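You operate a simulated robot arm through the tools that you are given. There is no shell and no other tool.

You are at the controls of a simulated two-armed robot. One attempt, no reset.

Task
Swap the clouded glass for the clear one and let it fill.
Fine: sight valve shut before the glass comes off, open at the end; clouded glass in the grey cup; spill nothing. Where these are worked on the way, their far stop is far enough and under half their travel is too little: sight valve.

The check looks at the end state, three seconds after you hand in, the way a careful person would. Anything else that was tipped, shoved, dropped, spilled or broken makes it a failure.

Robot
Two 7-joint arms with fingered hands on one trunk that stands fixed in place. Base frame: the origin is at the foot of the trunk, x ahead of it, y to its left, z up; the work surface is at about z = 92. Readings come in cm, rad, newtons and seconds.
The left shoulder is at [1.4, 18.5, 137.5], the right one opposite. With the tool pointing down near the work surface each hand reaches from about 10 to 76 cm from the base axis, measured 20 degrees to its own side. Payload 4 kg a hand.
The tool frame of a hand sits at the grasp point between the pads (the TCP): z along the fingers, y along the line on which they close. The tips reach 2.6 cm beyond it. The gripper opens to 13.2 cm. The gripper's body begins 7.3 cm behind the TCP. The gripper is a hand of 3 fingers: y runs from the thumb to the fingers, the wrist lies at [0, 0, -22.4] in the tool frame, and closing takes about 1.5 s.
Orientation is told as [roll, pitch, yaw] about the base's x, y, z axes, in that order, counted from this pose: with the fingers straight down and closing along the base's y, the tool's x points along the base's -x, its y along +y and its z along -z.

Tools
- The arms move only by the tool step_arm. It takes "left_steps", "right_steps" or both (then of equal length, played together; a hand with none holds still); each is a list of rows, each a list of 6 numbers: the shift along the tool's x, y, z in cm, then the turn, a rotation vector about the tool's x, y, z in degrees. In form: [[x, y, z, wx, wy, wz], ...]. A call has 1 to 20 rows; each row shifts and turns the commanded pose from where the row before left it, along the tool's axes as they then stand. "left_fingers" and "right_fingers" are, for a hand that has rows, the opening in per cent of the stroke, from 0 (shut) to 100 (fully open), set as the call begins (left out, the last holds). Rows are played at 5 a second. More than 5 cm and 0.15 rad between two rows, or a gripper value outside its range, and nothing of the call is played. A pose out of reach is approached as far as the arm can. The call stops where the force on the tool passes 40 N (or 10 N more than at its start, if that is more) or the arm is blocked; 0.2 s more then pass. Each finger travels about 7.2 cm/s and halts on what it meets, pressing with about 24 N; the grip force reading is that of the motor and also rises with nothing between the fingers. The clock runs only during rows and for 0.2 s after the last one: add rows that do not move to give the fingers time. The reply holds the time, the measured pose of the TCP, the force on the tool along the base axes, the opening and the grip force, in the units named above and with some noise, with the torque about the TCP (base axes, N m) and any sound that the robot's microphone picked up.
- Cameras (640 x 400 px; columns grow to the right, rows downward): "scene" is now at [7.58, -4.4, 161.52]; the picture's right is [-0.49, -0.87, 0.01], its down [-0.43, 0.23, -0.87] and it looks along [0.76, -0.43, -0.49] (base axes); focal length 326 px, centre (320, 200). "left" rides on the left gripper at [-6.2, 0.3, -9.2] in its tool frame; the picture's right is [-0.05, -1.00, 0.00], its down [0.83, -0.04, -0.56] and it looks along [0.55, -0.03, 0.83] (tool axes); focal length 230 px, centre (320, 200). "right" rides on the right gripper at [6.2, 0.3, -9.2] in its tool frame; the picture's right is [-0.05, 1.00, 0.00], its down [-0.83, -0.04, -0.56] and it looks along [-0.55, -0.03, 0.83] (tool axes); focal length 230 px, centre (320, 200). There is no depth. A picture from a camera that has moved, and an enlarged one, comes with that camera's place and axes in the base frame and with its lens.
- camera(camera): a new picture of that camera. The clock stands still meanwhile.
- lift_body(by): slides the trunk up (or, below 0, down) by that many cm; the arms and the scene camera ride with it, the base frame stays. It gives what a move gives, with no picture.
- curl_fingers(finger1, finger2, thumb_bend, hand): sets how far each is bent, from 0 (flat) to 1 (curled in); at 0.3 the hand is open as for a grip, at 0.7 the pads meet at the TCP. One left out holds its place. A second passes; each finger stops where it meets its share of the squeeze, and holds until it gets a number again. A gripper value or a shape takes the hand back. It gives what a move gives, with no picture; readings hold the bend of each and the force on the fingers (four entries, about 0 where the hand has none), thumb and palm.
- preshape(shape, hand): the hand has 3 fingers and takes this shape, open, in about a second: jaw (thumb against the fingers, like two jaws); tri (thumb and two fingers); tip (a fingertip pinch); poke (one finger out to press); point (the index stretched); flat (the hand flat); cup (the hand cupped); fist (a fist). The gripper value then closes the fingers along that shape, each until it touches; the sizes above hold for jaw. It gives what a move gives, with no picture.
- head_to(pan, tilt): turns the head with the scene camera to pan (to the left, within 1.501 rad either way) and tilt (down, from -0.506 to 1.204), counted from straight ahead of the robot. It gives what a move gives.
- close_up(camera, box): a new picture of the part [left, top, right, bottom] of that camera's present view, enlarged. The clock stands still meanwhile.
- finish_job(): hands the job in; it is judged then, once.

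Nothing tells you positions but the pictures and the camera data. Unless the task says otherwise, let go and move clear before handing in.

The tools are called by a JSON object that holds its "name" and its "arguments". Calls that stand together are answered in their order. step_arm: Moves the arms, as the interface text tells. Its arguments: {"type":"object","properties":{"left_steps":{"type":"array","items":{"type":"array","items":{"type":"number"}}},"left_fingers":{"type":"number"},"right_steps":{"type":"array","items":{"type":"array","items":{"type":"number"}}},"right_fingers":{"type":"number"}},"required":[]} The other tools are called the same way: lift_body (by) slides the trunk up or down; preshape (shape, hand) gives the hand a shape; curl_fingers (finger1, finger2, thumb_bend, hand) moves the fingers one by one; head_to (pan, tilt) turns the head that bears the scene camera; camera (camera) takes a picture; close_up (camera, box) takes an enlarged picture of a part of a camera's view; finish_job () hands the job in.

At the start:

```text
time_s: 0.0
left_tool_pos: [33.22, -6.29, 134.62]
left_tool_rot: [0.0, 0.001, 0.0]
left_force: [1.0, -0.7, -0.2]
left_torque: [-0.02, 0.01, 0.01]
left_gripper_width: 13.19
left_finger_force: 0.0
left_shape: jaw
left_bend: [0.3, 0.3, 0.3]
left_finger forces: [0.0, 0.0, 0.1, 0.0, 0.0, 0.0]
right_tool_pos: [41.0, -55.72, 138.66]
right_tool_rot: [0.002, 0.0, 0.001]
right_force: [-0.5, 0.4, -0.5]
right_torque: [0.0, 0.02, 0.02]
right_gripper_width: 13.18
right_finger_force: 0.1
right_shape: jaw
right_bend: [0.3, 0.3, 0.3]
right_finger forces: [0.1, 0.1, 0.0, 0.0, 0.0, 0.0]
trunk travel left (down, up): [-40.0, 6.2]
head pan, tilt: [-0.506, 0.497]
```

scene: 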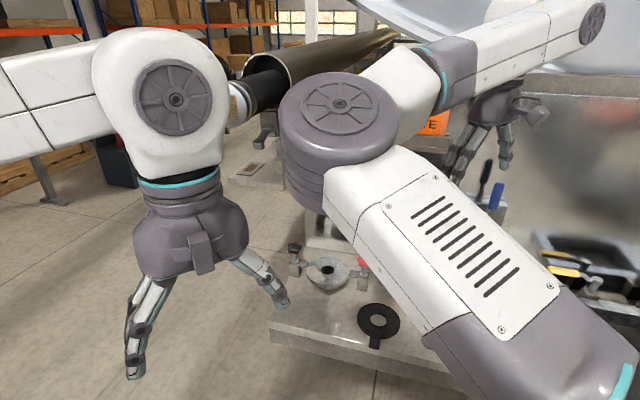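
right: 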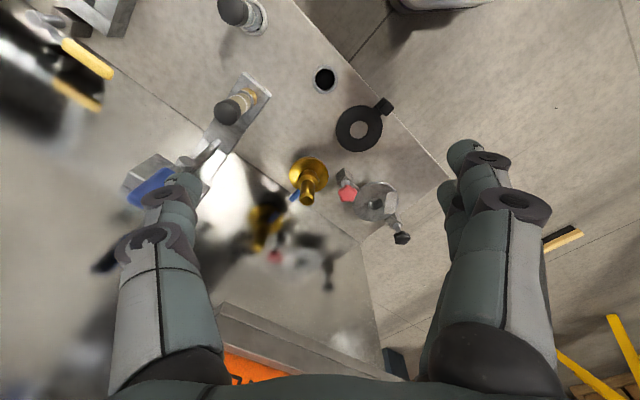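
left: 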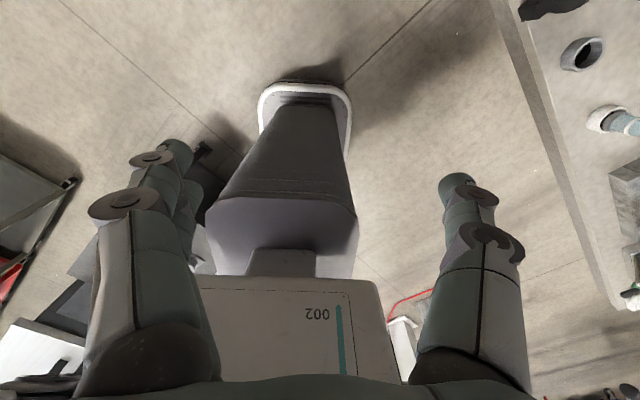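

The arms block the scene view; the right wrist camera shows a bench with several fittings (black ring with tab, brass fitting, valve with handle, cups). I'll look closer before moving anything.

{"name": "close_up", "arguments": {"camera": "right", "box": [80, 0, 440, 225]}}

{"name": "close_up", "arguments": {"camera": "scene", "box": [240, 200, 460, 390]}}

{"name": "close_up", "arguments": {"camera": "left", "box": [480, 0, 640, 320]}}

{"name": "close_up", "arguments": {"camera": "scene", "box": [400, 60, 640, 300]}}

```text
1.78 times, centred on (260, 112) of right
camera zoom: at [34.79, -55.47, 147.97], right [0.05, 1.0, 0.0], down [0.83, -0.04, 0.56], along [0.55, -0.03, -0.83], focal length 409 px, centre (427, 356)
```

zoom: 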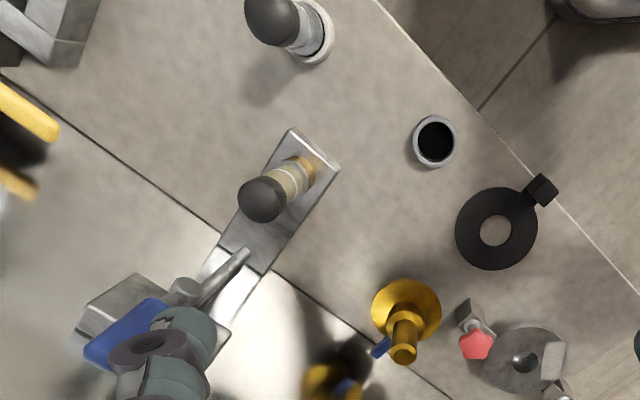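

```text
2.11 times, centred on (350, 295) of scene
camera zoom: at [7.58, -4.4, 161.52], right [-0.49, -0.87, 0.01], down [-0.43, 0.23, -0.87], along [0.76, -0.43, -0.49], focal length 686 px, centre (257, 0)
```

zoom: 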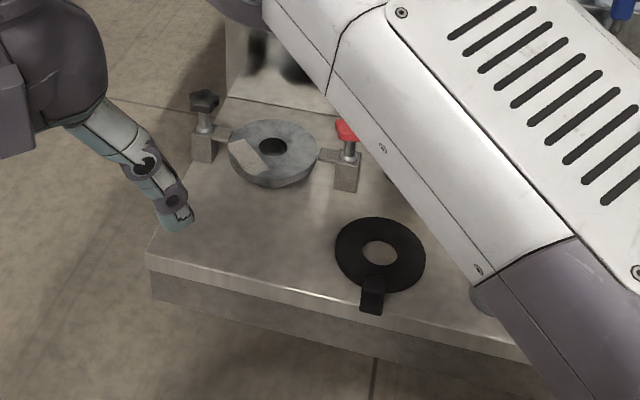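

```text
1.25 times, centred on (560, 160) of left
camera zoom: at [39.49, -5.91, 144.01], right [0.05, -1.0, 0.0], down [-0.83, -0.04, 0.56], along [-0.55, -0.03, -0.83], focal length 288 px, centre (20, 250)
```

zoom: 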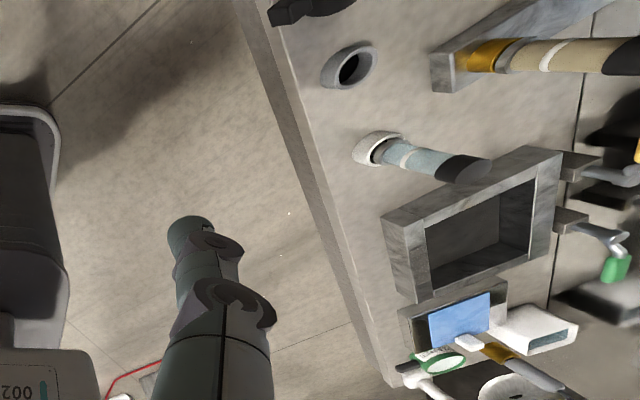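

```text
1.67 times, centred on (520, 180) of scene
camera zoom: at [7.58, -4.4, 161.52], right [-0.49, -0.87, 0.01], down [-0.43, 0.23, -0.87], along [0.76, -0.43, -0.49], focal length 544 px, centre (-13, 233)
```

zoom: 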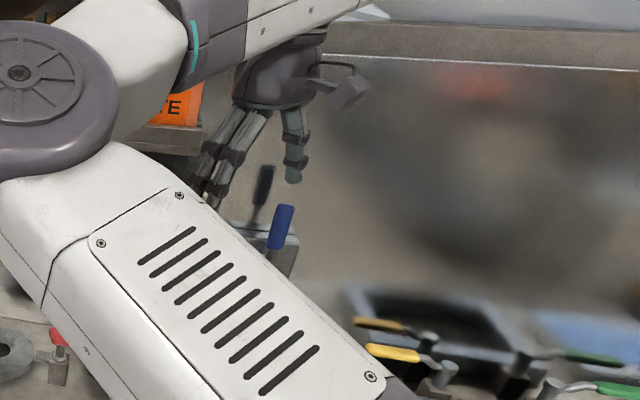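

The layout seems to sit to the right: a plate with a sand-coloured (clouded) glass, a clear glass in a white cup, an empty grey cup, and a blue-handled valve higher up. I'll pull both arms back a little to see it properly.

{"name": "step_arm", "arguments": {"left_steps": [[0, 5, 0, 0, 0, 0], [0, 5, 0, 0, 0, 0], [0, 5, 0, 0, 0, 0], [0, 5, 0, 0, 0, 0], [0, 5, 0, 0, 0, 0], [0, 0, 0, 0, 0, 0], [0, 0, 0, 0, 0, 0], [0, 0, 0, 0, 0, 0]], "right_steps": [[2, 4, 0, 0, 0, 0], [2, 4, 0, 0, 0, 0], [2, 4, 0, 0, 0, 0], [2, 4, 0, 0, 0, 0], [2, 4, 0, 0, 0, 0], [0, 0, 0, 0, 0, 8], [0, 0, 0, 0, 0, 8], [0, 0, 0, 0, 0, 8]]}}

{"name": "camera", "arguments": {"camera": "right"}}

{"name": "camera", "arguments": {"camera": "scene"}}

```text
time_s: 1.8
left_tool_pos: [33.24, 18.72, 134.91]
left_tool_rot: [-0.001, -0.001, 0.001]
left_force: [0.4, -0.4, 0.5]
left_torque: [-0.04, 0.01, 0.0]
left_gripper_width: 13.21
left_finger_force: 0.0
left_shape: jaw
left_bend: [0.3, 0.3, 0.3]
left_finger forces: [0.0, 0.0, 0.0, 0.1, 0.0, 0.0]
right_tool_pos: [30.24, -48.64, 139.37]
right_tool_rot: [-0.001, -0.002, -0.422]
right_force: [0.1, -0.4, 0.3]
right_torque: [-0.01, 0.01, -0.03]
right_gripper_width: 13.17
right_finger_force: 0.1
right_shape: jaw
right_bend: [0.3, 0.3, 0.3]
right_finger forces: [0.0, 0.1, 0.0, 0.0, 0.1, 0.1]
right hand out of reach, approached as far as the arm can: row 2, 3, 4, 5
trunk travel left (down, up): [-40.0, 6.2]
head pan, tilt: [-0.506, 0.497]
```

```text
taken
camera right: at [24.72, -45.88, 148.63], right [0.46, 0.89, 0.0], down [0.74, -0.38, 0.56], along [0.5, -0.25, -0.83], focal length 230 px, centre (320, 200)
```

right: 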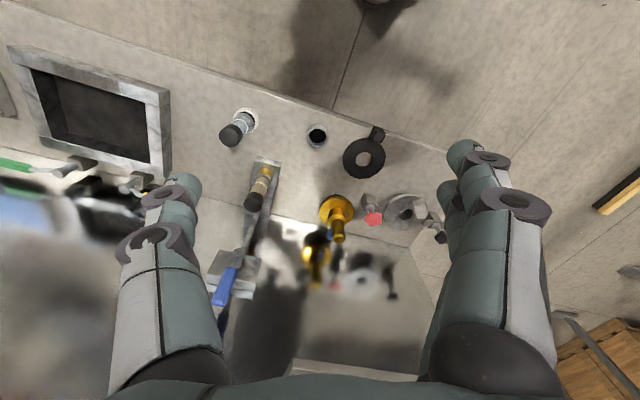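

```text
taken
camera scene: at [7.51, -4.18, 161.53], right [-0.49, -0.87, 0.01], down [-0.43, 0.23, -0.87], along [0.76, -0.43, -0.49], focal length 326 px, centre (320, 200)
```

scene: 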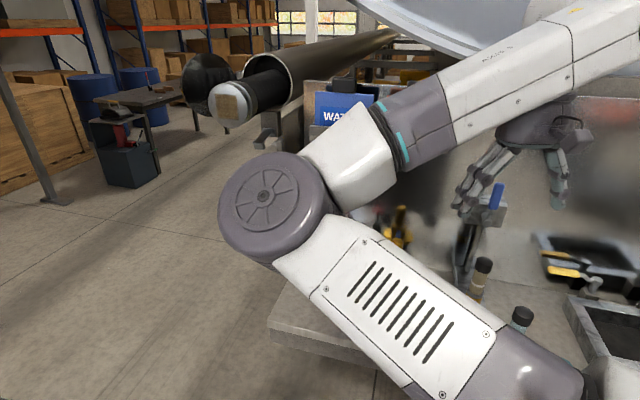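

The elbow folds in front of the head, but the wrist camera now sees the row well. I'll zoom into the glass stand and valve from both cameras.

{"name": "close_up", "arguments": {"camera": "right", "box": [180, 80, 420, 320]}}

{"name": "close_up", "arguments": {"camera": "scene", "box": [420, 140, 640, 360]}}

```text
1.67 times, centred on (300, 200) of right
camera zoom: at [24.72, -45.88, 148.63], right [0.46, 0.89, 0.0], down [0.74, -0.38, 0.56], along [0.5, -0.25, -0.83], focal length 384 px, centre (353, 200)
```

zoom: 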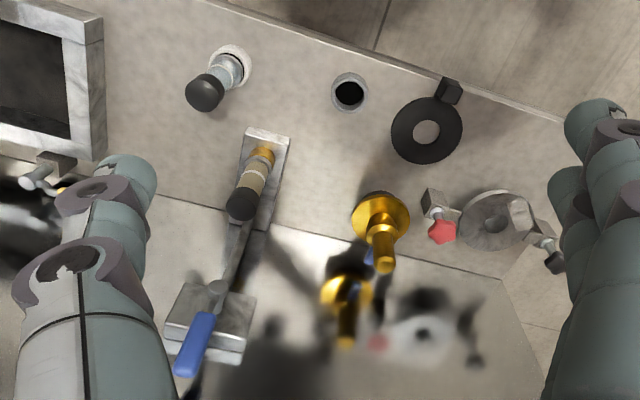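

```text
1.82 times, centred on (530, 250) of scene
camera zoom: at [7.51, -4.18, 161.53], right [-0.49, -0.87, 0.01], down [-0.43, 0.23, -0.87], along [0.76, -0.43, -0.49], focal length 593 px, centre (-62, 109)
```

zoom: 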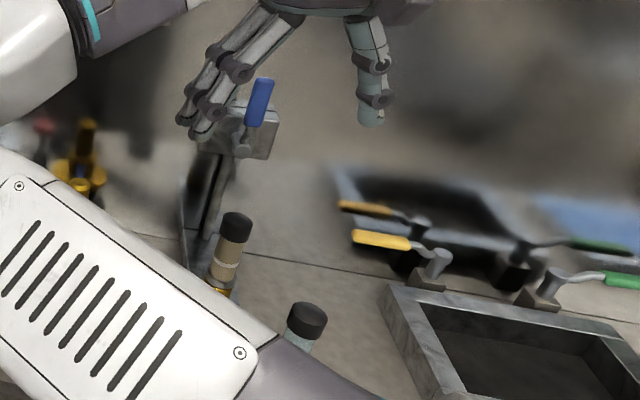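

I estimate the clouded glass at about [42.7, -71], top z≈109; clear glass about [29.8, -67.5], top ≈106; grey cup about [40, -55]; valve block near [45, -72, 122] with the blue lever upward. I'll tilt the right wrist to get a more sideways look.

{"name": "step_arm", "arguments": {"right_steps": [[0, 0, 0, 0, -8, 0], [0, 0, 0, 0, -8, 0], [0, 0, 0, 0, -8, 0], [0, 0, 0, 0, -8, 0], [0, 0, 0, 0, 0, 0]]}}

{"name": "camera", "arguments": {"camera": "right"}}

```text
time_s: 3.0
left_tool_pos: [33.21, 18.54, 135.0]
left_tool_rot: [0.0, 0.0, 0.0]
left_force: [-0.4, -0.4, 0.8]
left_torque: [-0.02, 0.0, -0.01]
left_gripper_width: 13.17
left_finger_force: 0.1
left_shape: jaw
left_bend: [0.3, 0.3, 0.3]
left_finger forces: [0.0, 0.0, 0.0, 0.1, 0.0, 0.0]
right_tool_pos: [30.61, -50.14, 139.8]
right_tool_rot: [0.0, -0.559, -0.416]
right_force: [0.3, 0.0, 0.8]
right_torque: [-0.01, -0.02, 0.01]
right_gripper_width: 13.19
right_finger_force: 0.1
right_shape: jaw
right_bend: [0.3, 0.3, 0.3]
right_finger forces: [0.0, 0.0, 0.0, 0.0, 0.0, 0.1]
right hand out of reach, approached as far as the arm can: row 2, 4
trunk travel left (down, up): [-40.0, 6.2]
head pan, tilt: [-0.506, 0.497]
```

```text
taken
camera right: at [21.55, -45.7, 144.59], right [0.45, 0.89, 0.03], down [0.36, -0.21, 0.91], along [0.82, -0.4, -0.41], focal length 230 px, centre (320, 200)
```

right: 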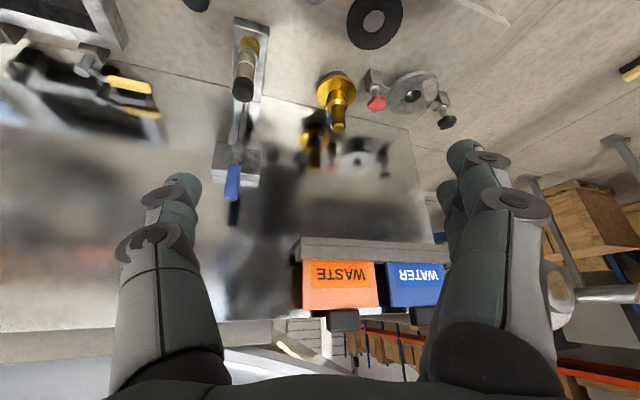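

The view is upside down but shows the valve stand in front of a mirror-like backsplash. Zooming in on it.

{"name": "close_up", "arguments": {"camera": "right", "box": [190, 10, 310, 230]}}

{"name": "close_up", "arguments": {"camera": "right", "box": [290, 0, 470, 210]}}

```text
1.82 times, centred on (250, 120) of right
camera zoom: at [21.55, -45.7, 144.59], right [0.45, 0.89, 0.03], down [0.36, -0.21, 0.91], along [0.82, -0.4, -0.41], focal length 418 px, centre (447, 346)
```

zoom: 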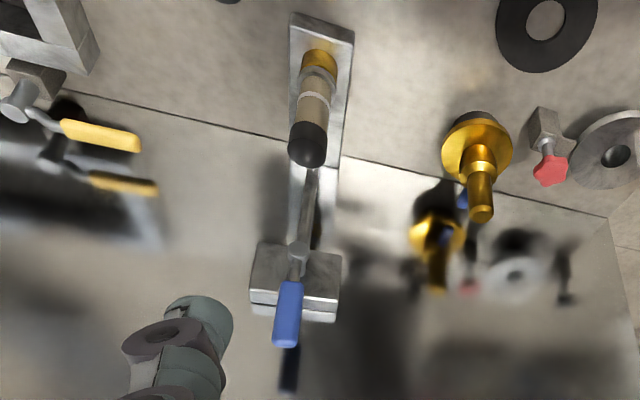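

```text
1.90 times, centred on (380, 105) of right
camera zoom: at [21.55, -45.7, 144.59], right [0.45, 0.89, 0.03], down [0.36, -0.21, 0.91], along [0.82, -0.4, -0.41], focal length 438 px, centre (206, 381)
```

zoom: 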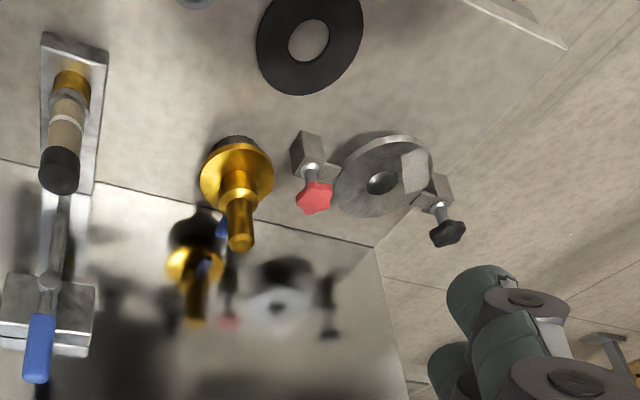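

The lever's stem and possible spout aren't clear yet. I'll lower the trunk to bring the wrist camera level with the gauge.

{"name": "lift_body", "arguments": {"by": -16}}

{"name": "camera", "arguments": {"camera": "right"}}

{"name": "camera", "arguments": {"camera": "scene"}}

```text
time_s: 4.8
left_tool_pos: [33.08, 18.83, 118.81]
left_tool_rot: [-0.001, -0.002, -0.001]
left_force: [0.0, -0.2, -0.1]
left_torque: [-0.02, -0.02, 0.01]
left_gripper_width: 13.21
left_finger_force: 0.1
left_shape: jaw
left_bend: [0.3, 0.3, 0.3]
left_finger forces: [0.0, 0.0, 0.0, 0.1, 0.0, 0.1]
right_tool_pos: [34.16, -50.31, 120.54]
right_tool_rot: [-0.044, -0.462, -0.394]
right_force: [0.3, 0.2, 0.5]
right_torque: [0.0, -0.02, 0.01]
right_gripper_width: 13.21
right_finger_force: 0.1
right_shape: jaw
right_bend: [0.3, 0.3, 0.3]
right_finger forces: [0.0, 0.1, 0.1, 0.0, 0.1, 0.1]
trunk travel left (down, up): [-24.0, 22.2]
head pan, tilt: [-0.506, 0.497]
```

```text
taken
camera right: at [25.63, -45.83, 125.99], right [0.45, 0.9, -0.02], down [0.45, -0.21, 0.87], along [0.77, -0.4, -0.49], focal length 230 px, centre (320, 200)
```

right: 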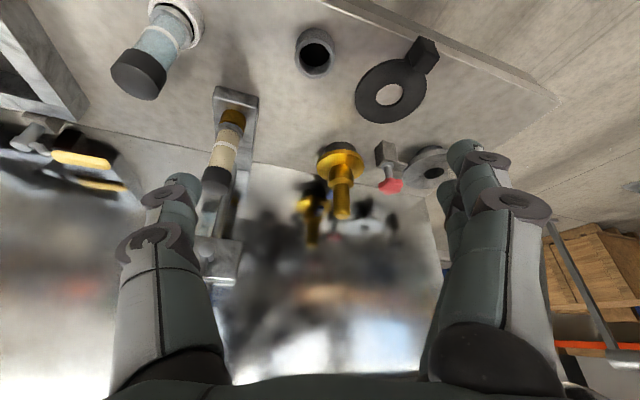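

```text
taken
camera scene: at [14.11, -4.38, 143.91], right [-0.48, -0.87, 0.06], down [-0.53, 0.23, -0.82], along [0.7, -0.43, -0.57], focal length 326 px, centre (320, 200)
```

scene: 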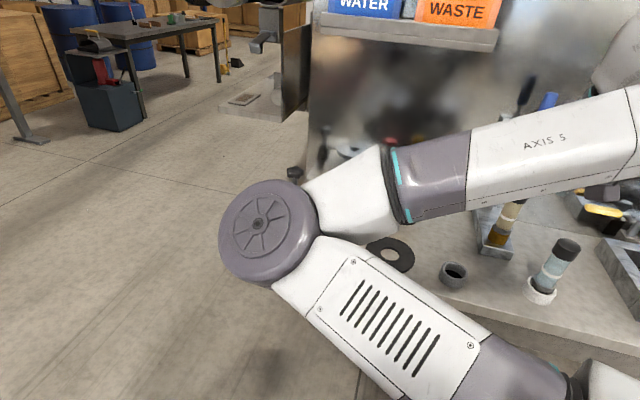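

Now the gauge is seen from the side. Zooming on it in both views.

{"name": "close_up", "arguments": {"camera": "right", "box": [170, 70, 290, 310]}}

{"name": "close_up", "arguments": {"camera": "scene", "box": [420, 60, 640, 320]}}

{"name": "close_up", "arguments": {"camera": "right", "box": [90, 0, 350, 120]}}

```text
1.67 times, centred on (230, 190) of right
camera zoom: at [25.63, -45.83, 125.99], right [0.45, 0.9, -0.02], down [0.45, -0.21, 0.87], along [0.77, -0.4, -0.49], focal length 384 px, centre (470, 217)
```

zoom: 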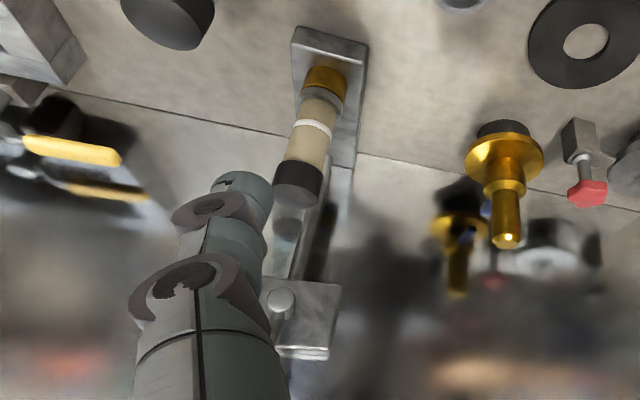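

```text
1.54 times, centred on (530, 190) of scene
camera zoom: at [14.11, -4.38, 143.91], right [-0.48, -0.87, 0.06], down [-0.53, 0.23, -0.82], along [0.7, -0.43, -0.57], focal length 502 px, centre (-3, 215)
```

zoom: 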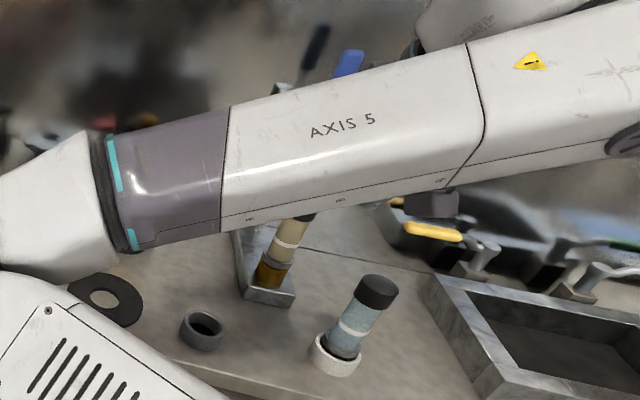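

```text
2.46 times, centred on (220, 60) of right
camera zoom: at [25.63, -45.83, 125.99], right [0.45, 0.9, -0.02], down [0.45, -0.21, 0.87], along [0.77, -0.4, -0.49], focal length 566 px, centre (566, 545)
```

zoom: 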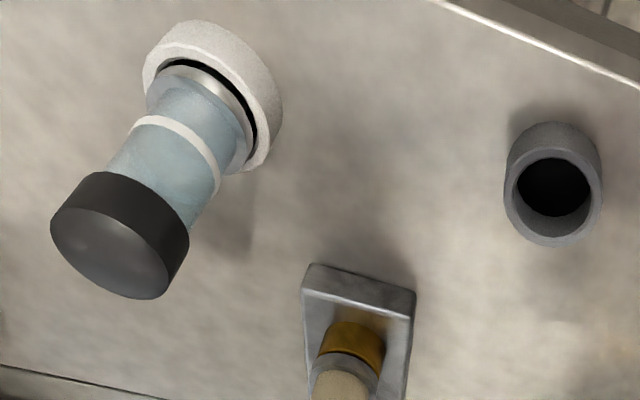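

The gauge is a bracket set at 45° to the robot (bench faces along [-0.7, 0.7]). I'll yaw the right hand to about -45° and shift sideways so the camera faces the valve squarely.

{"name": "step_arm", "arguments": {"right_steps": [[0, 0, 0, 3.2, 0, 6.6], [0, 0, 0, 3.2, 0, 6.6], [0, 0, 0, 3.2, 0, 6.6], [0, -3, 0, 0, 0, 0], [0, -3, 0, 0, 0, 0], [0, -3, 0, 0, 0, 0], [0, 0, 0, 0, 0, 0]]}}

{"name": "camera", "arguments": {"camera": "right"}}

```text
time_s: 6.4
left_tool_pos: [33.29, 18.85, 118.62]
left_tool_rot: [0.0, 0.001, 0.001]
left_force: [0.0, -0.1, -0.4]
left_torque: [-0.01, -0.02, 0.0]
left_gripper_width: 13.15
left_finger_force: 0.1
left_shape: jaw
left_bend: [0.3, 0.3, 0.3]
left_finger forces: [0.0, 0.0, 0.0, 0.0, 0.0, 0.0]
right_tool_pos: [28.0, -56.73, 120.95]
right_tool_rot: [-0.042, -0.476, -0.781]
right_force: [0.1, 0.4, -0.6]
right_torque: [-0.01, 0.01, 0.0]
right_gripper_width: 13.18
right_finger_force: 0.1
right_shape: jaw
right_bend: [0.3, 0.3, 0.3]
right_finger forces: [0.0, 0.0, 0.0, 0.0, 0.1, 0.0]
right hand out of reach, approached as far as the arm can: row 2
trunk travel left (down, up): [-24.0, 22.2]
head pan, tilt: [-0.506, 0.497]
```

```text
taken
camera right: at [21.57, -49.4, 126.39], right [0.75, 0.66, -0.01], down [0.33, -0.36, 0.88], along [0.58, -0.66, -0.48], focal length 230 px, centre (320, 200)
```

right: 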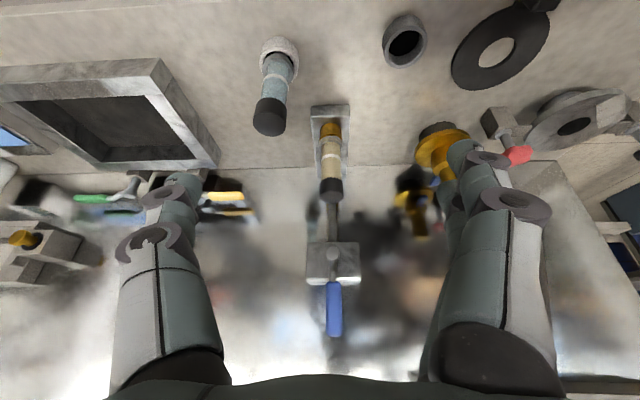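

{"name": "close_up", "arguments": {"camera": "right", "box": [270, 90, 390, 350]}}

{"name": "close_up", "arguments": {"camera": "right", "box": [290, 190, 380, 350]}}

```text
1.54 times, centred on (330, 220) of right
camera zoom: at [21.57, -49.4, 126.39], right [0.75, 0.66, -0.01], down [0.33, -0.36, 0.88], along [0.58, -0.66, -0.48], focal length 354 px, centre (305, 169)
```

zoom: 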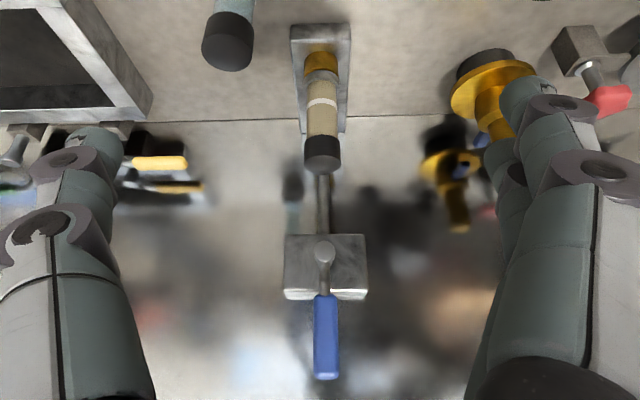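

```text
2.50 times, centred on (335, 270) of right
camera zoom: at [21.57, -49.4, 126.39], right [0.75, 0.66, -0.01], down [0.33, -0.36, 0.88], along [0.58, -0.66, -0.48], focal length 575 px, centre (282, 25)
```

zoom: 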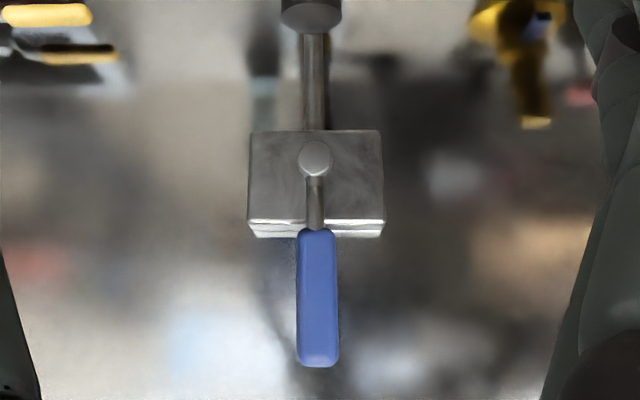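

The gauge's stem axis points toward the robot, with its lever vertical at about h≈87 cm out along the 45° line, tip z≈127.6. I'll close the right hand and bring it, tilted toward horizontal, beside the lever (left side), still short of it.

{"name": "step_arm", "arguments": {"right_steps": [[0, 0, 0, -2.4, 0, 0], [-4.0, 1.2, 0.93, 0, -8.25, 0], [-3.85, 1.2, 1.48, 0, -8.25, 0], [-3.59, 1.2, 2.03, 0, -8.25, 0], [-3.25, 1.2, 2.54, 0, -8.25, 0], [0, 0, 0, 0, 0, 0], [0, 0, 0, 0, 0, 0], [0, 0, 0, 0, 0, 0]], "right_fingers": 0}}

{"name": "camera", "arguments": {"camera": "right"}}

{"name": "camera", "arguments": {"camera": "scene"}}

```text
time_s: 8.2
left_tool_pos: [33.07, 18.66, 118.79]
left_tool_rot: [-0.001, 0.001, 0.0]
left_force: [0.3, -0.5, 0.5]
left_torque: [0.02, -0.01, 0.01]
left_gripper_width: 13.2
left_finger_force: 0.0
left_shape: jaw
left_bend: [0.3, 0.3, 0.3]
left_finger forces: [0.1, 0.0, 0.1, 0.1, 0.0, 0.0]
right_tool_pos: [42.74, -64.9, 125.14]
right_tool_rot: [0.006, -1.052, -0.786]
right_force: [0.8, 0.1, -0.9]
right_torque: [-0.01, -0.01, -0.01]
right_gripper_width: 0.0
right_finger_force: 23.7
right_shape: jaw
right_bend: [0.63, 0.63, 0.66]
right_finger forces: [0.0, 0.0, 0.1, 0.0, 0.0, 0.0]
trunk travel left (down, up): [-24.0, 22.2]
head pan, tilt: [-0.506, 0.497]
```

```text
taken
camera right: at [35.18, -56.7, 124.35], right [0.72, 0.69, 0.05], down [-0.08, 0.02, 1.0], along [0.69, -0.72, 0.07], focal length 230 px, centre (320, 200)
```

right: 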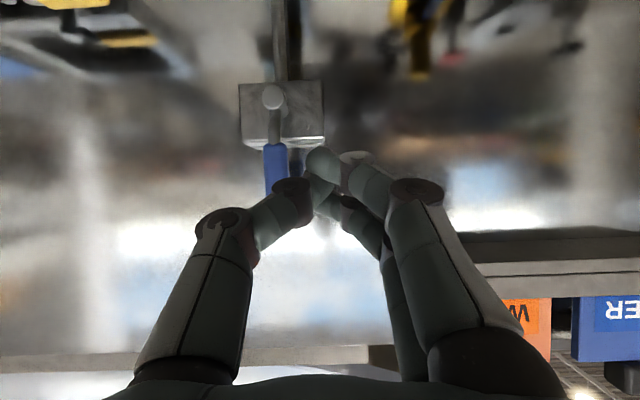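

```text
taken
camera scene: at [14.18, -4.39, 143.89], right [-0.48, -0.87, 0.06], down [-0.53, 0.23, -0.82], along [0.7, -0.43, -0.57], focal length 326 px, centre (320, 200)
```

scene: 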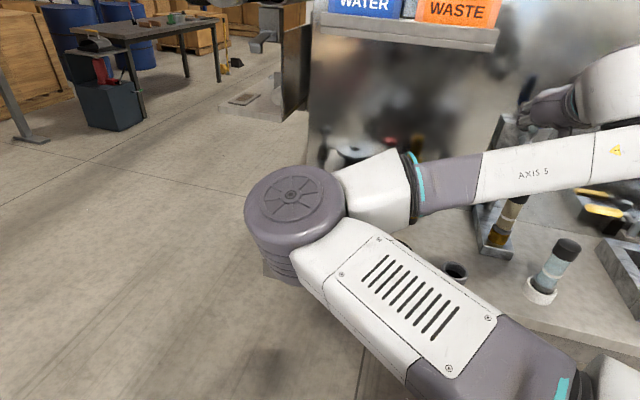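

The lever stem is at about l≈-19.7, z≈116, the lever upright. I'll advance the closed hand beside the lever's left side, above the block top.

{"name": "step_arm", "arguments": {"right_steps": [[-2.0, 0, 2.7, 0, 0, 0], [-2.0, 0, 2.7, 0, 0, 0], [-2.0, 0, 2.7, 0, 0, 0], [0, 0, 0, 0, 0, 0], [0, 0, 0, 0, 0, 0]]}}

{"name": "camera", "arguments": {"camera": "right"}}

{"name": "close_up", "arguments": {"camera": "scene", "box": [460, 40, 640, 220]}}

```text
time_s: 9.4
left_tool_pos: [33.25, 18.82, 118.71]
left_tool_rot: [0.002, -0.001, 0.0]
left_force: [0.6, -0.4, -0.4]
left_torque: [0.0, 0.01, 0.01]
left_gripper_width: 13.18
left_finger_force: 0.0
left_shape: jaw
left_bend: [0.3, 0.3, 0.3]
left_finger forces: [0.0, 0.1, 0.1, 0.0, 0.1, 0.1]
right_tool_pos: [49.78, -71.74, 126.18]
right_tool_rot: [0.007, -1.053, -0.786]
right_force: [1.0, -0.5, 0.0]
right_torque: [0.0, 0.02, -0.01]
right_gripper_width: 0.0
right_finger_force: 23.8
right_shape: jaw
right_bend: [0.63, 0.63, 0.66]
right_finger forces: [0.0, 0.0, 0.1, 0.0, 0.0, 0.1]
trunk travel left (down, up): [-24.0, 22.2]
head pan, tilt: [-0.506, 0.497]
```

```text
taken
camera right: at [42.17, -63.75, 125.51], right [0.72, 0.69, 0.05], down [-0.08, 0.02, 1.0], along [0.69, -0.72, 0.07], focal length 230 px, centre (320, 200)
```

right: 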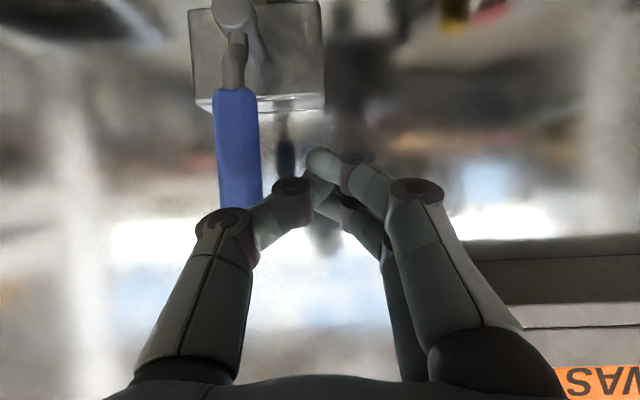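

```text
2.22 times, centred on (550, 130) of scene
camera zoom: at [14.15, -4.38, 143.9], right [-0.48, -0.87, 0.06], down [-0.53, 0.23, -0.82], along [0.7, -0.43, -0.57], focal length 725 px, centre (-191, 356)
```

zoom: 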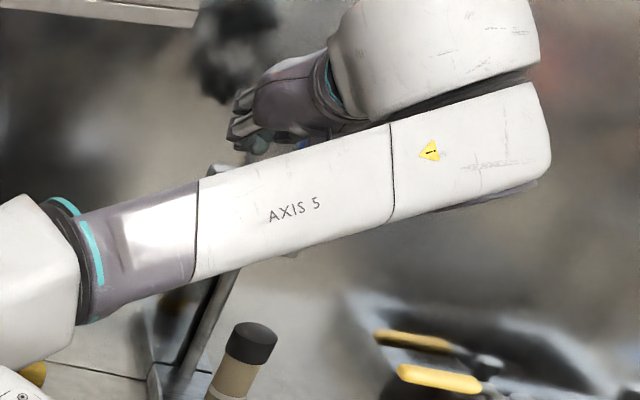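

Hand is beside the lever, no contact. I'll advance 1 cm more and make a gentle test push to the right (clockwise as seen from the robot).

{"name": "step_arm", "arguments": {"right_steps": [[-0.5, 0, 0.87, 0, 0, 0], [0, -0.9, 0, 0, 0, 0], [0, -0.9, 0, 0, 0, 0], [0, -0.6, 0, 0, 0, 0], [0, -0.6, 0, 0, 0, 0], [0, -0.6, 0, 0, 0, 0], [0, 0, 0, 0, 0, 0]]}}

{"name": "camera", "arguments": {"camera": "right"}}

```text
time_s: 11.0
left_tool_pos: [33.28, 18.86, 118.72]
left_tool_rot: [-0.001, 0.001, 0.001]
left_force: [0.4, 0.3, -0.1]
left_torque: [0.01, 0.0, 0.0]
left_gripper_width: 13.17
left_finger_force: 0.0
left_shape: jaw
left_bend: [0.3, 0.3, 0.3]
left_finger forces: [0.1, 0.0, 0.1, 0.0, 0.0, 0.0]
right_tool_pos: [48.0, -74.77, 126.26]
right_tool_rot: [0.005, -1.053, -0.786]
right_force: [-0.1, 0.3, 0.1]
right_torque: [0.0, 0.02, -0.01]
right_gripper_width: 0.0
right_finger_force: 24.1
right_shape: jaw
right_bend: [0.63, 0.63, 0.66]
right_finger forces: [0.1, 0.0, 0.0, 0.1, 0.6, 0.0]
trunk travel left (down, up): [-24.0, 22.2]
head pan, tilt: [-0.506, 0.497]
```

```text
taken
camera right: at [40.49, -66.8, 125.49], right [0.72, 0.69, 0.05], down [-0.08, 0.02, 1.0], along [0.69, -0.72, 0.07], focal length 230 px, centre (320, 200)
```

right: 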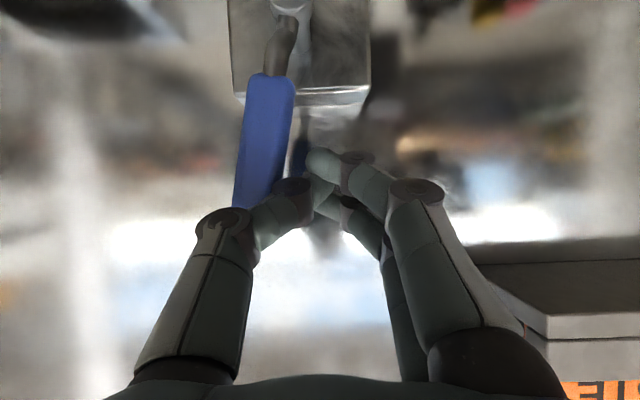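

The lever yields easily toward the right (tilting ~10°). Continuing along the arc.

{"name": "step_arm", "arguments": {"right_steps": [[0.13, -1.17, 0.08, 0, 0, 0], [0.13, -1.17, 0.08, 0, 0, 0], [0.13, -1.17, 0.08, 0, 0, 0], [0.39, -1.2, 0.22, 0, 0, 0], [0.39, -1.2, 0.22, 0, 0, 0], [0.7, -1.0, 0.4, 0, 0, 0], [0.7, -1.0, 0.4, 0, 0, 0], [0, 0, 0, 0, 0, 0]]}}

{"name": "camera", "arguments": {"camera": "right"}}

```text
time_s: 12.8
left_tool_pos: [33.17, 18.77, 118.7]
left_tool_rot: [0.001, -0.002, -0.001]
left_force: [-0.5, -0.4, -0.2]
left_torque: [-0.01, -0.04, 0.01]
left_gripper_width: 13.2
left_finger_force: 0.0
left_shape: jaw
left_bend: [0.3, 0.3, 0.3]
left_finger forces: [0.1, 0.1, 0.0, 0.0, 0.0, 0.1]
right_tool_pos: [42.43, -80.52, 123.37]
right_tool_rot: [0.006, -1.052, -0.785]
right_force: [0.1, 0.3, 0.6]
right_torque: [0.02, 0.02, 0.01]
right_gripper_width: 0.0
right_finger_force: 23.8
right_shape: jaw
right_bend: [0.63, 0.63, 0.66]
right_finger forces: [0.0, 0.0, 0.1, 0.0, 0.0, 0.1]
trunk travel left (down, up): [-24.0, 22.2]
head pan, tilt: [-0.506, 0.497]
```

```text
taken
camera right: at [34.83, -72.41, 122.61], right [0.72, 0.69, 0.05], down [-0.08, 0.02, 1.0], along [0.69, -0.72, 0.07], focal length 230 px, centre (320, 200)
```

right: 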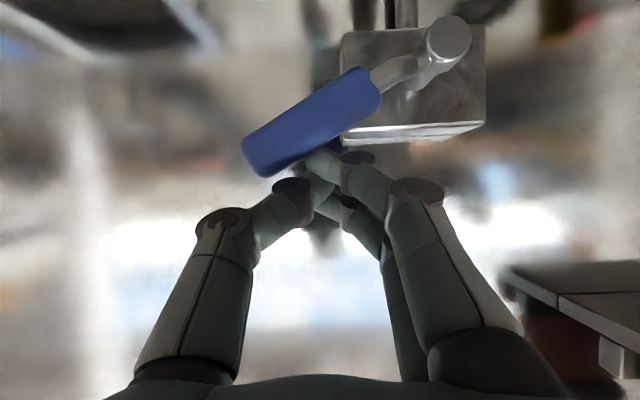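

Lever is at about 58° from vertical with almost no resistance. Continuing down to the stop.

{"name": "step_arm", "arguments": {"right_steps": [[0.87, -0.8, 0.5, 0, 0, 0], [0.87, -0.8, 0.5, 0, 0, 0], [1.04, -0.5, 0.6, 0, 0, 0], [1.04, -0.5, 0.6, 0, 0, 0], [0, 0, 0, 0, 0, 0]]}}

{"name": "camera", "arguments": {"camera": "right"}}

```text
time_s: 14.0
left_tool_pos: [33.27, 18.86, 118.79]
left_tool_rot: [-0.001, -0.001, 0.0]
left_force: [0.1, 0.6, 0.4]
left_torque: [-0.01, 0.02, -0.01]
left_gripper_width: 13.18
left_finger_force: 0.0
left_shape: jaw
left_bend: [0.3, 0.3, 0.3]
left_finger forces: [0.0, 0.1, 0.1, 0.1, 0.0, 0.0]
right_tool_pos: [40.73, -82.17, 119.08]
right_tool_rot: [0.004, -1.061, -0.783]
right_force: [6.3, -5.1, 15.7]
right_torque: [-0.23, -0.34, 0.01]
right_gripper_width: 0.0
right_finger_force: 24.2
right_shape: jaw
right_bend: [0.63, 0.63, 0.66]
right_finger forces: [26.7, 0.1, 0.0, 0.1, 0.1, 0.0]
trunk travel left (down, up): [-24.0, 22.2]
head pan, tilt: [-0.506, 0.497]
```

```text
taken
camera right: at [33.09, -74.17, 118.24], right [0.72, 0.69, 0.05], down [-0.09, 0.02, 1.0], along [0.69, -0.72, 0.08], focal length 230 px, centre (320, 200)
```

right: 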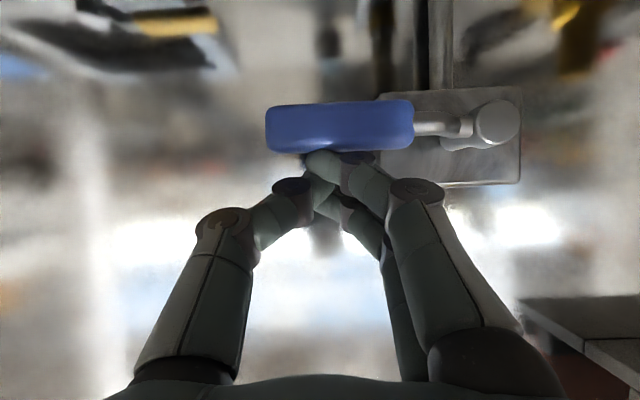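

The lever is horizontal against its stop — valve shut. I'll back off, withdraw, and re-orient the hand (yaw about -60°, tilt 45°) for gripping the clouded glass.

{"name": "step_arm", "arguments": {"right_steps": [[-1.3, 0, -0.74, 0, 0, 0], [1.98, 0, -3.48, 0, 0, 0], [1.98, 0, -3.48, 0, 0, 0], [1.98, 0, -3.48, 0, 0, 0], [0, 0, 0, 6.55, 0, 3.66], [0, 0, 0, 6.55, 0, 3.66], [0, 0, 0, 0, 7.9, 0], [0, 0, 0, 0, 7.9, 0], [2.24, 3.33, -2.24, 0, 0, 0], [2.24, 3.33, -2.24, 0, 0, 0], [2.24, 3.33, -2.24, 0, 0, 0], [0, 0, 0, 0, 0, 0]]}}

{"name": "camera", "arguments": {"camera": "right"}}

{"name": "camera", "arguments": {"camera": "scene"}}

```text
time_s: 16.6
left_tool_pos: [33.23, 18.59, 118.69]
left_tool_rot: [0.0, -0.001, 0.0]
left_force: [-0.2, 0.4, 0.7]
left_torque: [-0.01, -0.01, 0.01]
left_gripper_width: 13.2
left_finger_force: 0.1
left_shape: jaw
left_bend: [0.3, 0.3, 0.3]
left_finger forces: [0.0, 0.0, 0.1, 0.1, 0.0, 0.1]
right_tool_pos: [35.93, -60.76, 120.44]
right_tool_rot: [0.003, -0.776, -1.045]
right_force: [-0.1, 0.4, 0.3]
right_torque: [0.01, 0.03, -0.02]
right_gripper_width: 0.02
right_finger_force: 24.2
right_shape: jaw
right_bend: [0.63, 0.63, 0.66]
right_finger forces: [0.0, 0.1, 0.1, 0.0, 0.1, 0.0]
trunk travel left (down, up): [-24.0, 22.2]
head pan, tilt: [-0.506, 0.497]
```

```text
taken
camera right: at [30.88, -51.23, 122.82], right [0.88, 0.47, 0.04], down [0.06, -0.2, 0.98], along [0.47, -0.86, -0.21], focal length 230 px, centre (320, 200)
```

right: 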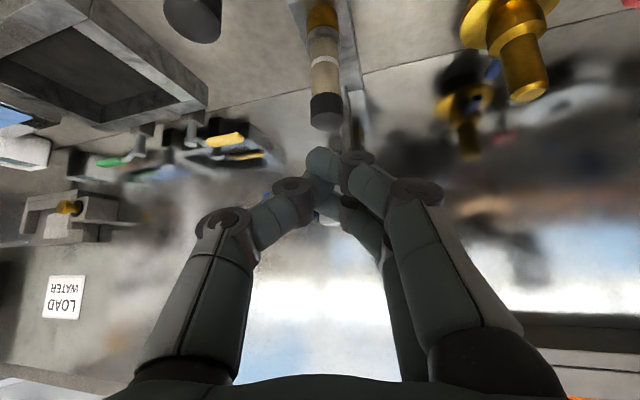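

```text
taken
camera scene: at [14.16, -4.46, 143.89], right [-0.48, -0.87, 0.06], down [-0.53, 0.23, -0.82], along [0.7, -0.43, -0.57], focal length 326 px, centre (320, 200)
```

scene: 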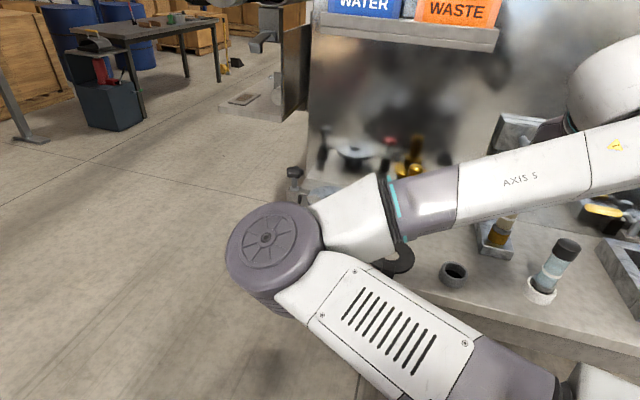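

The hand is pre-positioned; glass axis comes out near [42.5, -70.6]. Opening to ~60% and lowering in front of it.

{"name": "step_arm", "arguments": {"right_steps": [[2.83, 0.22, 2.83, 0, 0, 0], [2.83, 0.22, 2.83, 0, 0, 0], [2.83, 0.22, 2.83, 0, 0, 0], [2.83, 0.22, 2.83, 0, 0, 0], [0, 0, 0, 0, 0, 0], [0, 0, 0, 0, 0, 0]], "right_fingers": 60}}

{"name": "camera", "arguments": {"camera": "right"}}

{"name": "close_up", "arguments": {"camera": "right", "box": [240, 50, 400, 250]}}

```text
time_s: 18.0
left_tool_pos: [33.16, 18.8, 118.7]
left_tool_rot: [-0.001, 0.001, 0.0]
left_force: [0.1, -0.2, -0.3]
left_torque: [0.0, -0.04, 0.0]
left_gripper_width: 13.19
left_finger_force: 0.1
left_shape: jaw
left_bend: [0.3, 0.3, 0.3]
left_finger forces: [0.0, 0.0, 0.0, 0.0, 0.0, 0.0]
right_tool_pos: [37.27, -61.32, 105.13]
right_tool_rot: [0.004, -0.788, -1.058]
right_force: [0.3, -1.0, 0.5]
right_torque: [0.01, 0.02, -0.01]
right_gripper_width: 7.91
right_finger_force: 0.1
right_shape: jaw
right_bend: [0.71, 0.71, 0.71]
right_finger forces: [0.0, 0.0, 0.0, 0.1, 0.0, 0.1]
right hand out of reach, approached as far as the arm can: row 1, 2
trunk travel left (down, up): [-24.0, 22.2]
head pan, tilt: [-0.506, 0.497]
```

```text
taken
camera right: at [32.09, -51.62, 107.33], right [0.89, 0.46, 0.04], down [0.06, -0.19, 0.98], along [0.46, -0.87, -0.19], focal length 230 px, centre (320, 200)
```

right: 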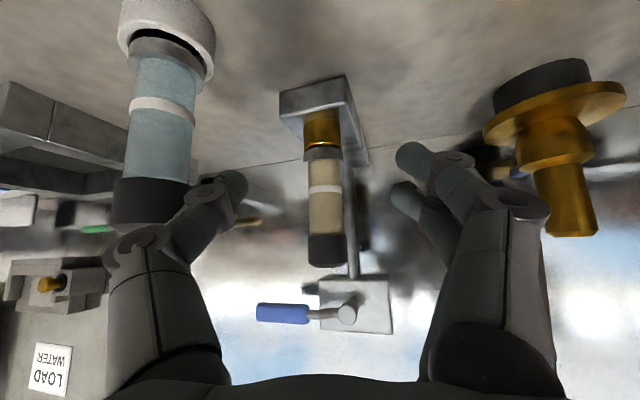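

```text
2.00 times, centred on (320, 150) of right
camera zoom: at [32.09, -51.62, 107.33], right [0.89, 0.46, 0.04], down [0.06, -0.19, 0.98], along [0.46, -0.87, -0.19], focal length 460 px, centre (320, 300)
```

zoom: 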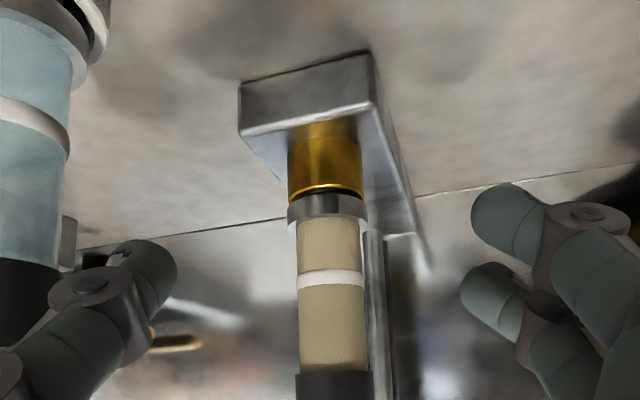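

The clouded glass's clear tube spans z≈99.7–106.6 with the cap above, and the hand is centred on it. I'll narrow the opening a bit and advance until the pads straddle the tube.

{"name": "step_arm", "arguments": {"right_steps": [[0, 0, 0, 0, 0, 0], [-2.37, 0.03, 2.66, 0, 0, 0], [-2.37, 0.03, 2.66, 0, 0, 0], [-2.37, 0.03, 2.66, 0, 0, 0], [0, 0, 0, 0, 0, 0]], "right_fingers": 48}}

{"name": "camera", "arguments": {"camera": "right"}}

{"name": "camera", "arguments": {"camera": "scene"}}

```text
time_s: 19.2
left_tool_pos: [33.16, 18.86, 118.68]
left_tool_rot: [0.001, 0.001, 0.0]
left_force: [-0.2, 0.2, -0.7]
left_torque: [-0.01, -0.02, 0.02]
left_gripper_width: 13.22
left_finger_force: 0.0
left_shape: jaw
left_bend: [0.3, 0.3, 0.3]
left_finger forces: [0.1, 0.0, 0.0, 0.0, 0.0, 0.0]
right_tool_pos: [42.68, -69.88, 103.89]
right_tool_rot: [0.0, -0.776, -1.041]
right_force: [-0.8, 0.1, 0.6]
right_torque: [-0.02, 0.0, 0.01]
right_gripper_width: 6.41
right_finger_force: 0.0
right_shape: jaw
right_bend: [0.73, 0.73, 0.7]
right_finger forces: [0.0, 0.0, 0.0, 0.0, 0.0, 0.0]
trunk travel left (down, up): [-24.0, 22.2]
head pan, tilt: [-0.506, 0.497]
```

```text
taken
camera right: at [37.63, -60.3, 106.2], right [0.88, 0.47, 0.04], down [0.07, -0.2, 0.98], along [0.47, -0.86, -0.2], focal length 230 px, centre (320, 200)
```

right: 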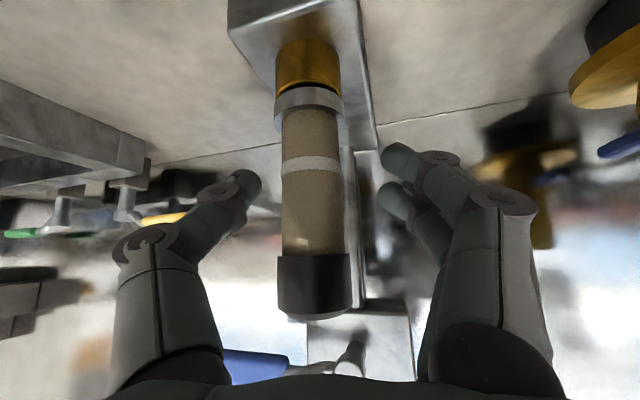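

```text
taken
camera scene: at [14.14, -4.34, 143.9], right [-0.48, -0.87, 0.06], down [-0.53, 0.23, -0.82], along [0.7, -0.43, -0.57], focal length 326 px, centre (320, 200)
```

scene: 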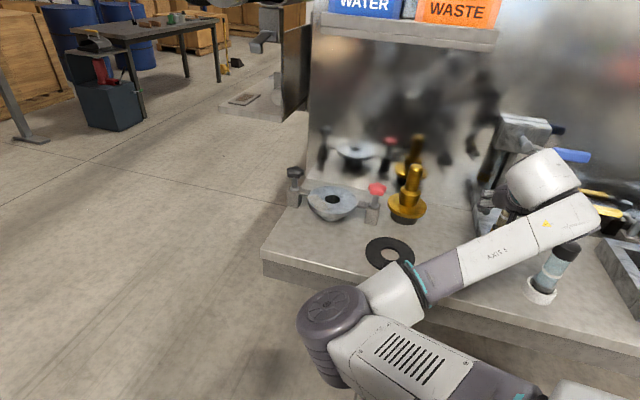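

The tube is centred between the pads and at the right height. Small advance, then close.

{"name": "step_arm", "arguments": {"right_steps": [[-0.6, -0.2, 0.25, 0, 0, 0], [0, 0, 0, 0, 0, 0]]}}

{"name": "step_arm", "arguments": {"right_steps": [[0, 0, 0, 0, 0, 0], [0, 0, 0, 0, 0, 0], [0, 0, 0, 0, 0, 0], [0, 0, 0, 0, 0, 0], [0, 0, 0, 0, 0, 0], [0, 0, 0, 0, 0, 0]], "right_fingers": 0}}

{"name": "camera", "arguments": {"camera": "right"}}

```text
time_s: 19.8
left_tool_pos: [33.3, 18.7, 118.78]
left_tool_rot: [-0.001, -0.001, 0.0]
left_force: [0.7, -0.3, 0.0]
left_torque: [0.0, 0.0, 0.01]
left_gripper_width: 13.18
left_finger_force: 0.0
left_shape: jaw
left_bend: [0.3, 0.3, 0.3]
left_finger forces: [0.1, 0.0, 0.1, 0.0, 0.0, 0.1]
right_tool_pos: [42.96, -70.54, 104.09]
right_tool_rot: [0.001, -0.778, -1.042]
right_force: [0.1, 0.5, 0.1]
right_torque: [0.01, -0.03, -0.03]
right_gripper_width: 6.38
right_finger_force: 0.0
right_shape: jaw
right_bend: [0.73, 0.73, 0.7]
right_finger forces: [0.0, 0.0, 0.1, 0.1, 0.1, 0.0]
trunk travel left (down, up): [-24.0, 22.2]
head pan, tilt: [-0.506, 0.497]
```

```text
time_s: 21.2
left_tool_pos: [33.28, 18.87, 118.68]
left_tool_rot: [0.002, -0.001, 0.002]
left_force: [0.2, -0.5, -0.7]
left_torque: [-0.01, 0.01, 0.04]
left_gripper_width: 13.16
left_finger_force: 0.0
left_shape: jaw
left_bend: [0.3, 0.3, 0.3]
left_finger forces: [0.0, 0.0, 0.0, 0.0, 0.0, 0.0]
right_tool_pos: [43.0, -70.5, 104.0]
right_tool_rot: [-0.001, -0.777, -1.046]
right_force: [-0.5, 1.0, 0.4]
right_torque: [0.03, 0.02, -0.02]
right_gripper_width: 2.91
right_finger_force: 24.4
right_shape: jaw
right_bend: [0.73, 0.72, 0.7]
right_finger forces: [10.8, 9.0, 0.0, 0.0, 21.8, 0.1]
trunk travel left (down, up): [-24.0, 22.2]
head pan, tilt: [-0.506, 0.497]
```

```text
taken
camera right: at [37.82, -60.98, 106.4], right [0.88, 0.47, 0.04], down [0.07, -0.2, 0.98], along [0.47, -0.86, -0.21], focal length 230 px, centre (320, 200)
```

right: 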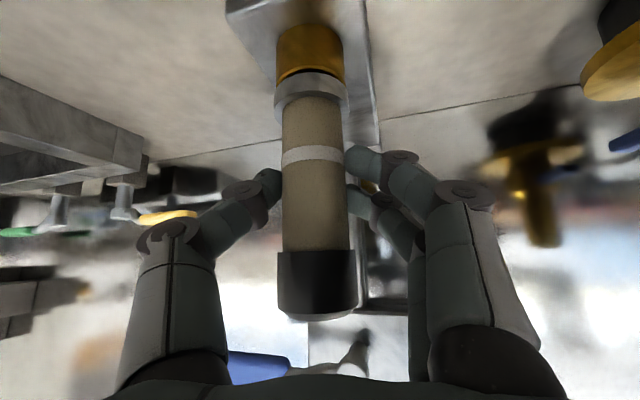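

Firm grip (2.9 cm, forces balanced). Now a gentle test lift straight up.

{"name": "step_arm", "arguments": {"right_steps": [[-0.28, 0, -0.28, 0, 0, 0], [-0.28, 0, -0.28, 0, 0, 0], [-0.28, 0, -0.28, 0, 0, 0], [0, 0, 0, 0, 0, 0]]}}

{"name": "camera", "arguments": {"camera": "right"}}

```text
time_s: 22.2
left_tool_pos: [33.61, 18.42, 118.83]
left_tool_rot: [0.002, 0.003, 0.001]
left_force: [-0.4, -0.2, 0.2]
left_torque: [0.01, -0.02, 0.0]
left_gripper_width: 13.17
left_finger_force: 0.0
left_shape: jaw
left_bend: [0.3, 0.3, 0.3]
left_finger forces: [0.0, 0.0, 0.0, 0.0, 0.1, 0.1]
right_tool_pos: [43.13, -70.76, 104.96]
right_tool_rot: [0.0, -0.769, -1.04]
right_force: [-0.3, 2.0, -21.0]
right_torque: [0.31, 0.07, 0.0]
right_gripper_width: 2.57
right_finger_force: 23.5
right_shape: jaw
right_bend: [0.73, 0.72, 0.7]
right_finger forces: [11.4, 7.9, 0.0, 0.0, 17.6, 0.1]
trunk travel left (down, up): [-24.0, 22.2]
head pan, tilt: [-0.506, 0.497]
```

```text
taken
camera right: at [37.96, -61.17, 107.32], right [0.88, 0.47, 0.04], down [0.07, -0.2, 0.98], along [0.47, -0.86, -0.21], focal length 230 px, centre (320, 200)
```

right: 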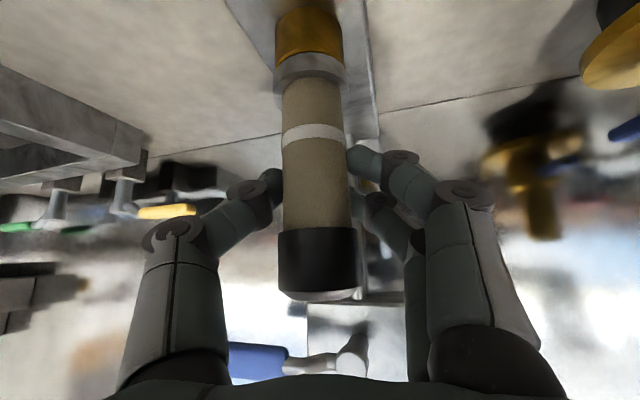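

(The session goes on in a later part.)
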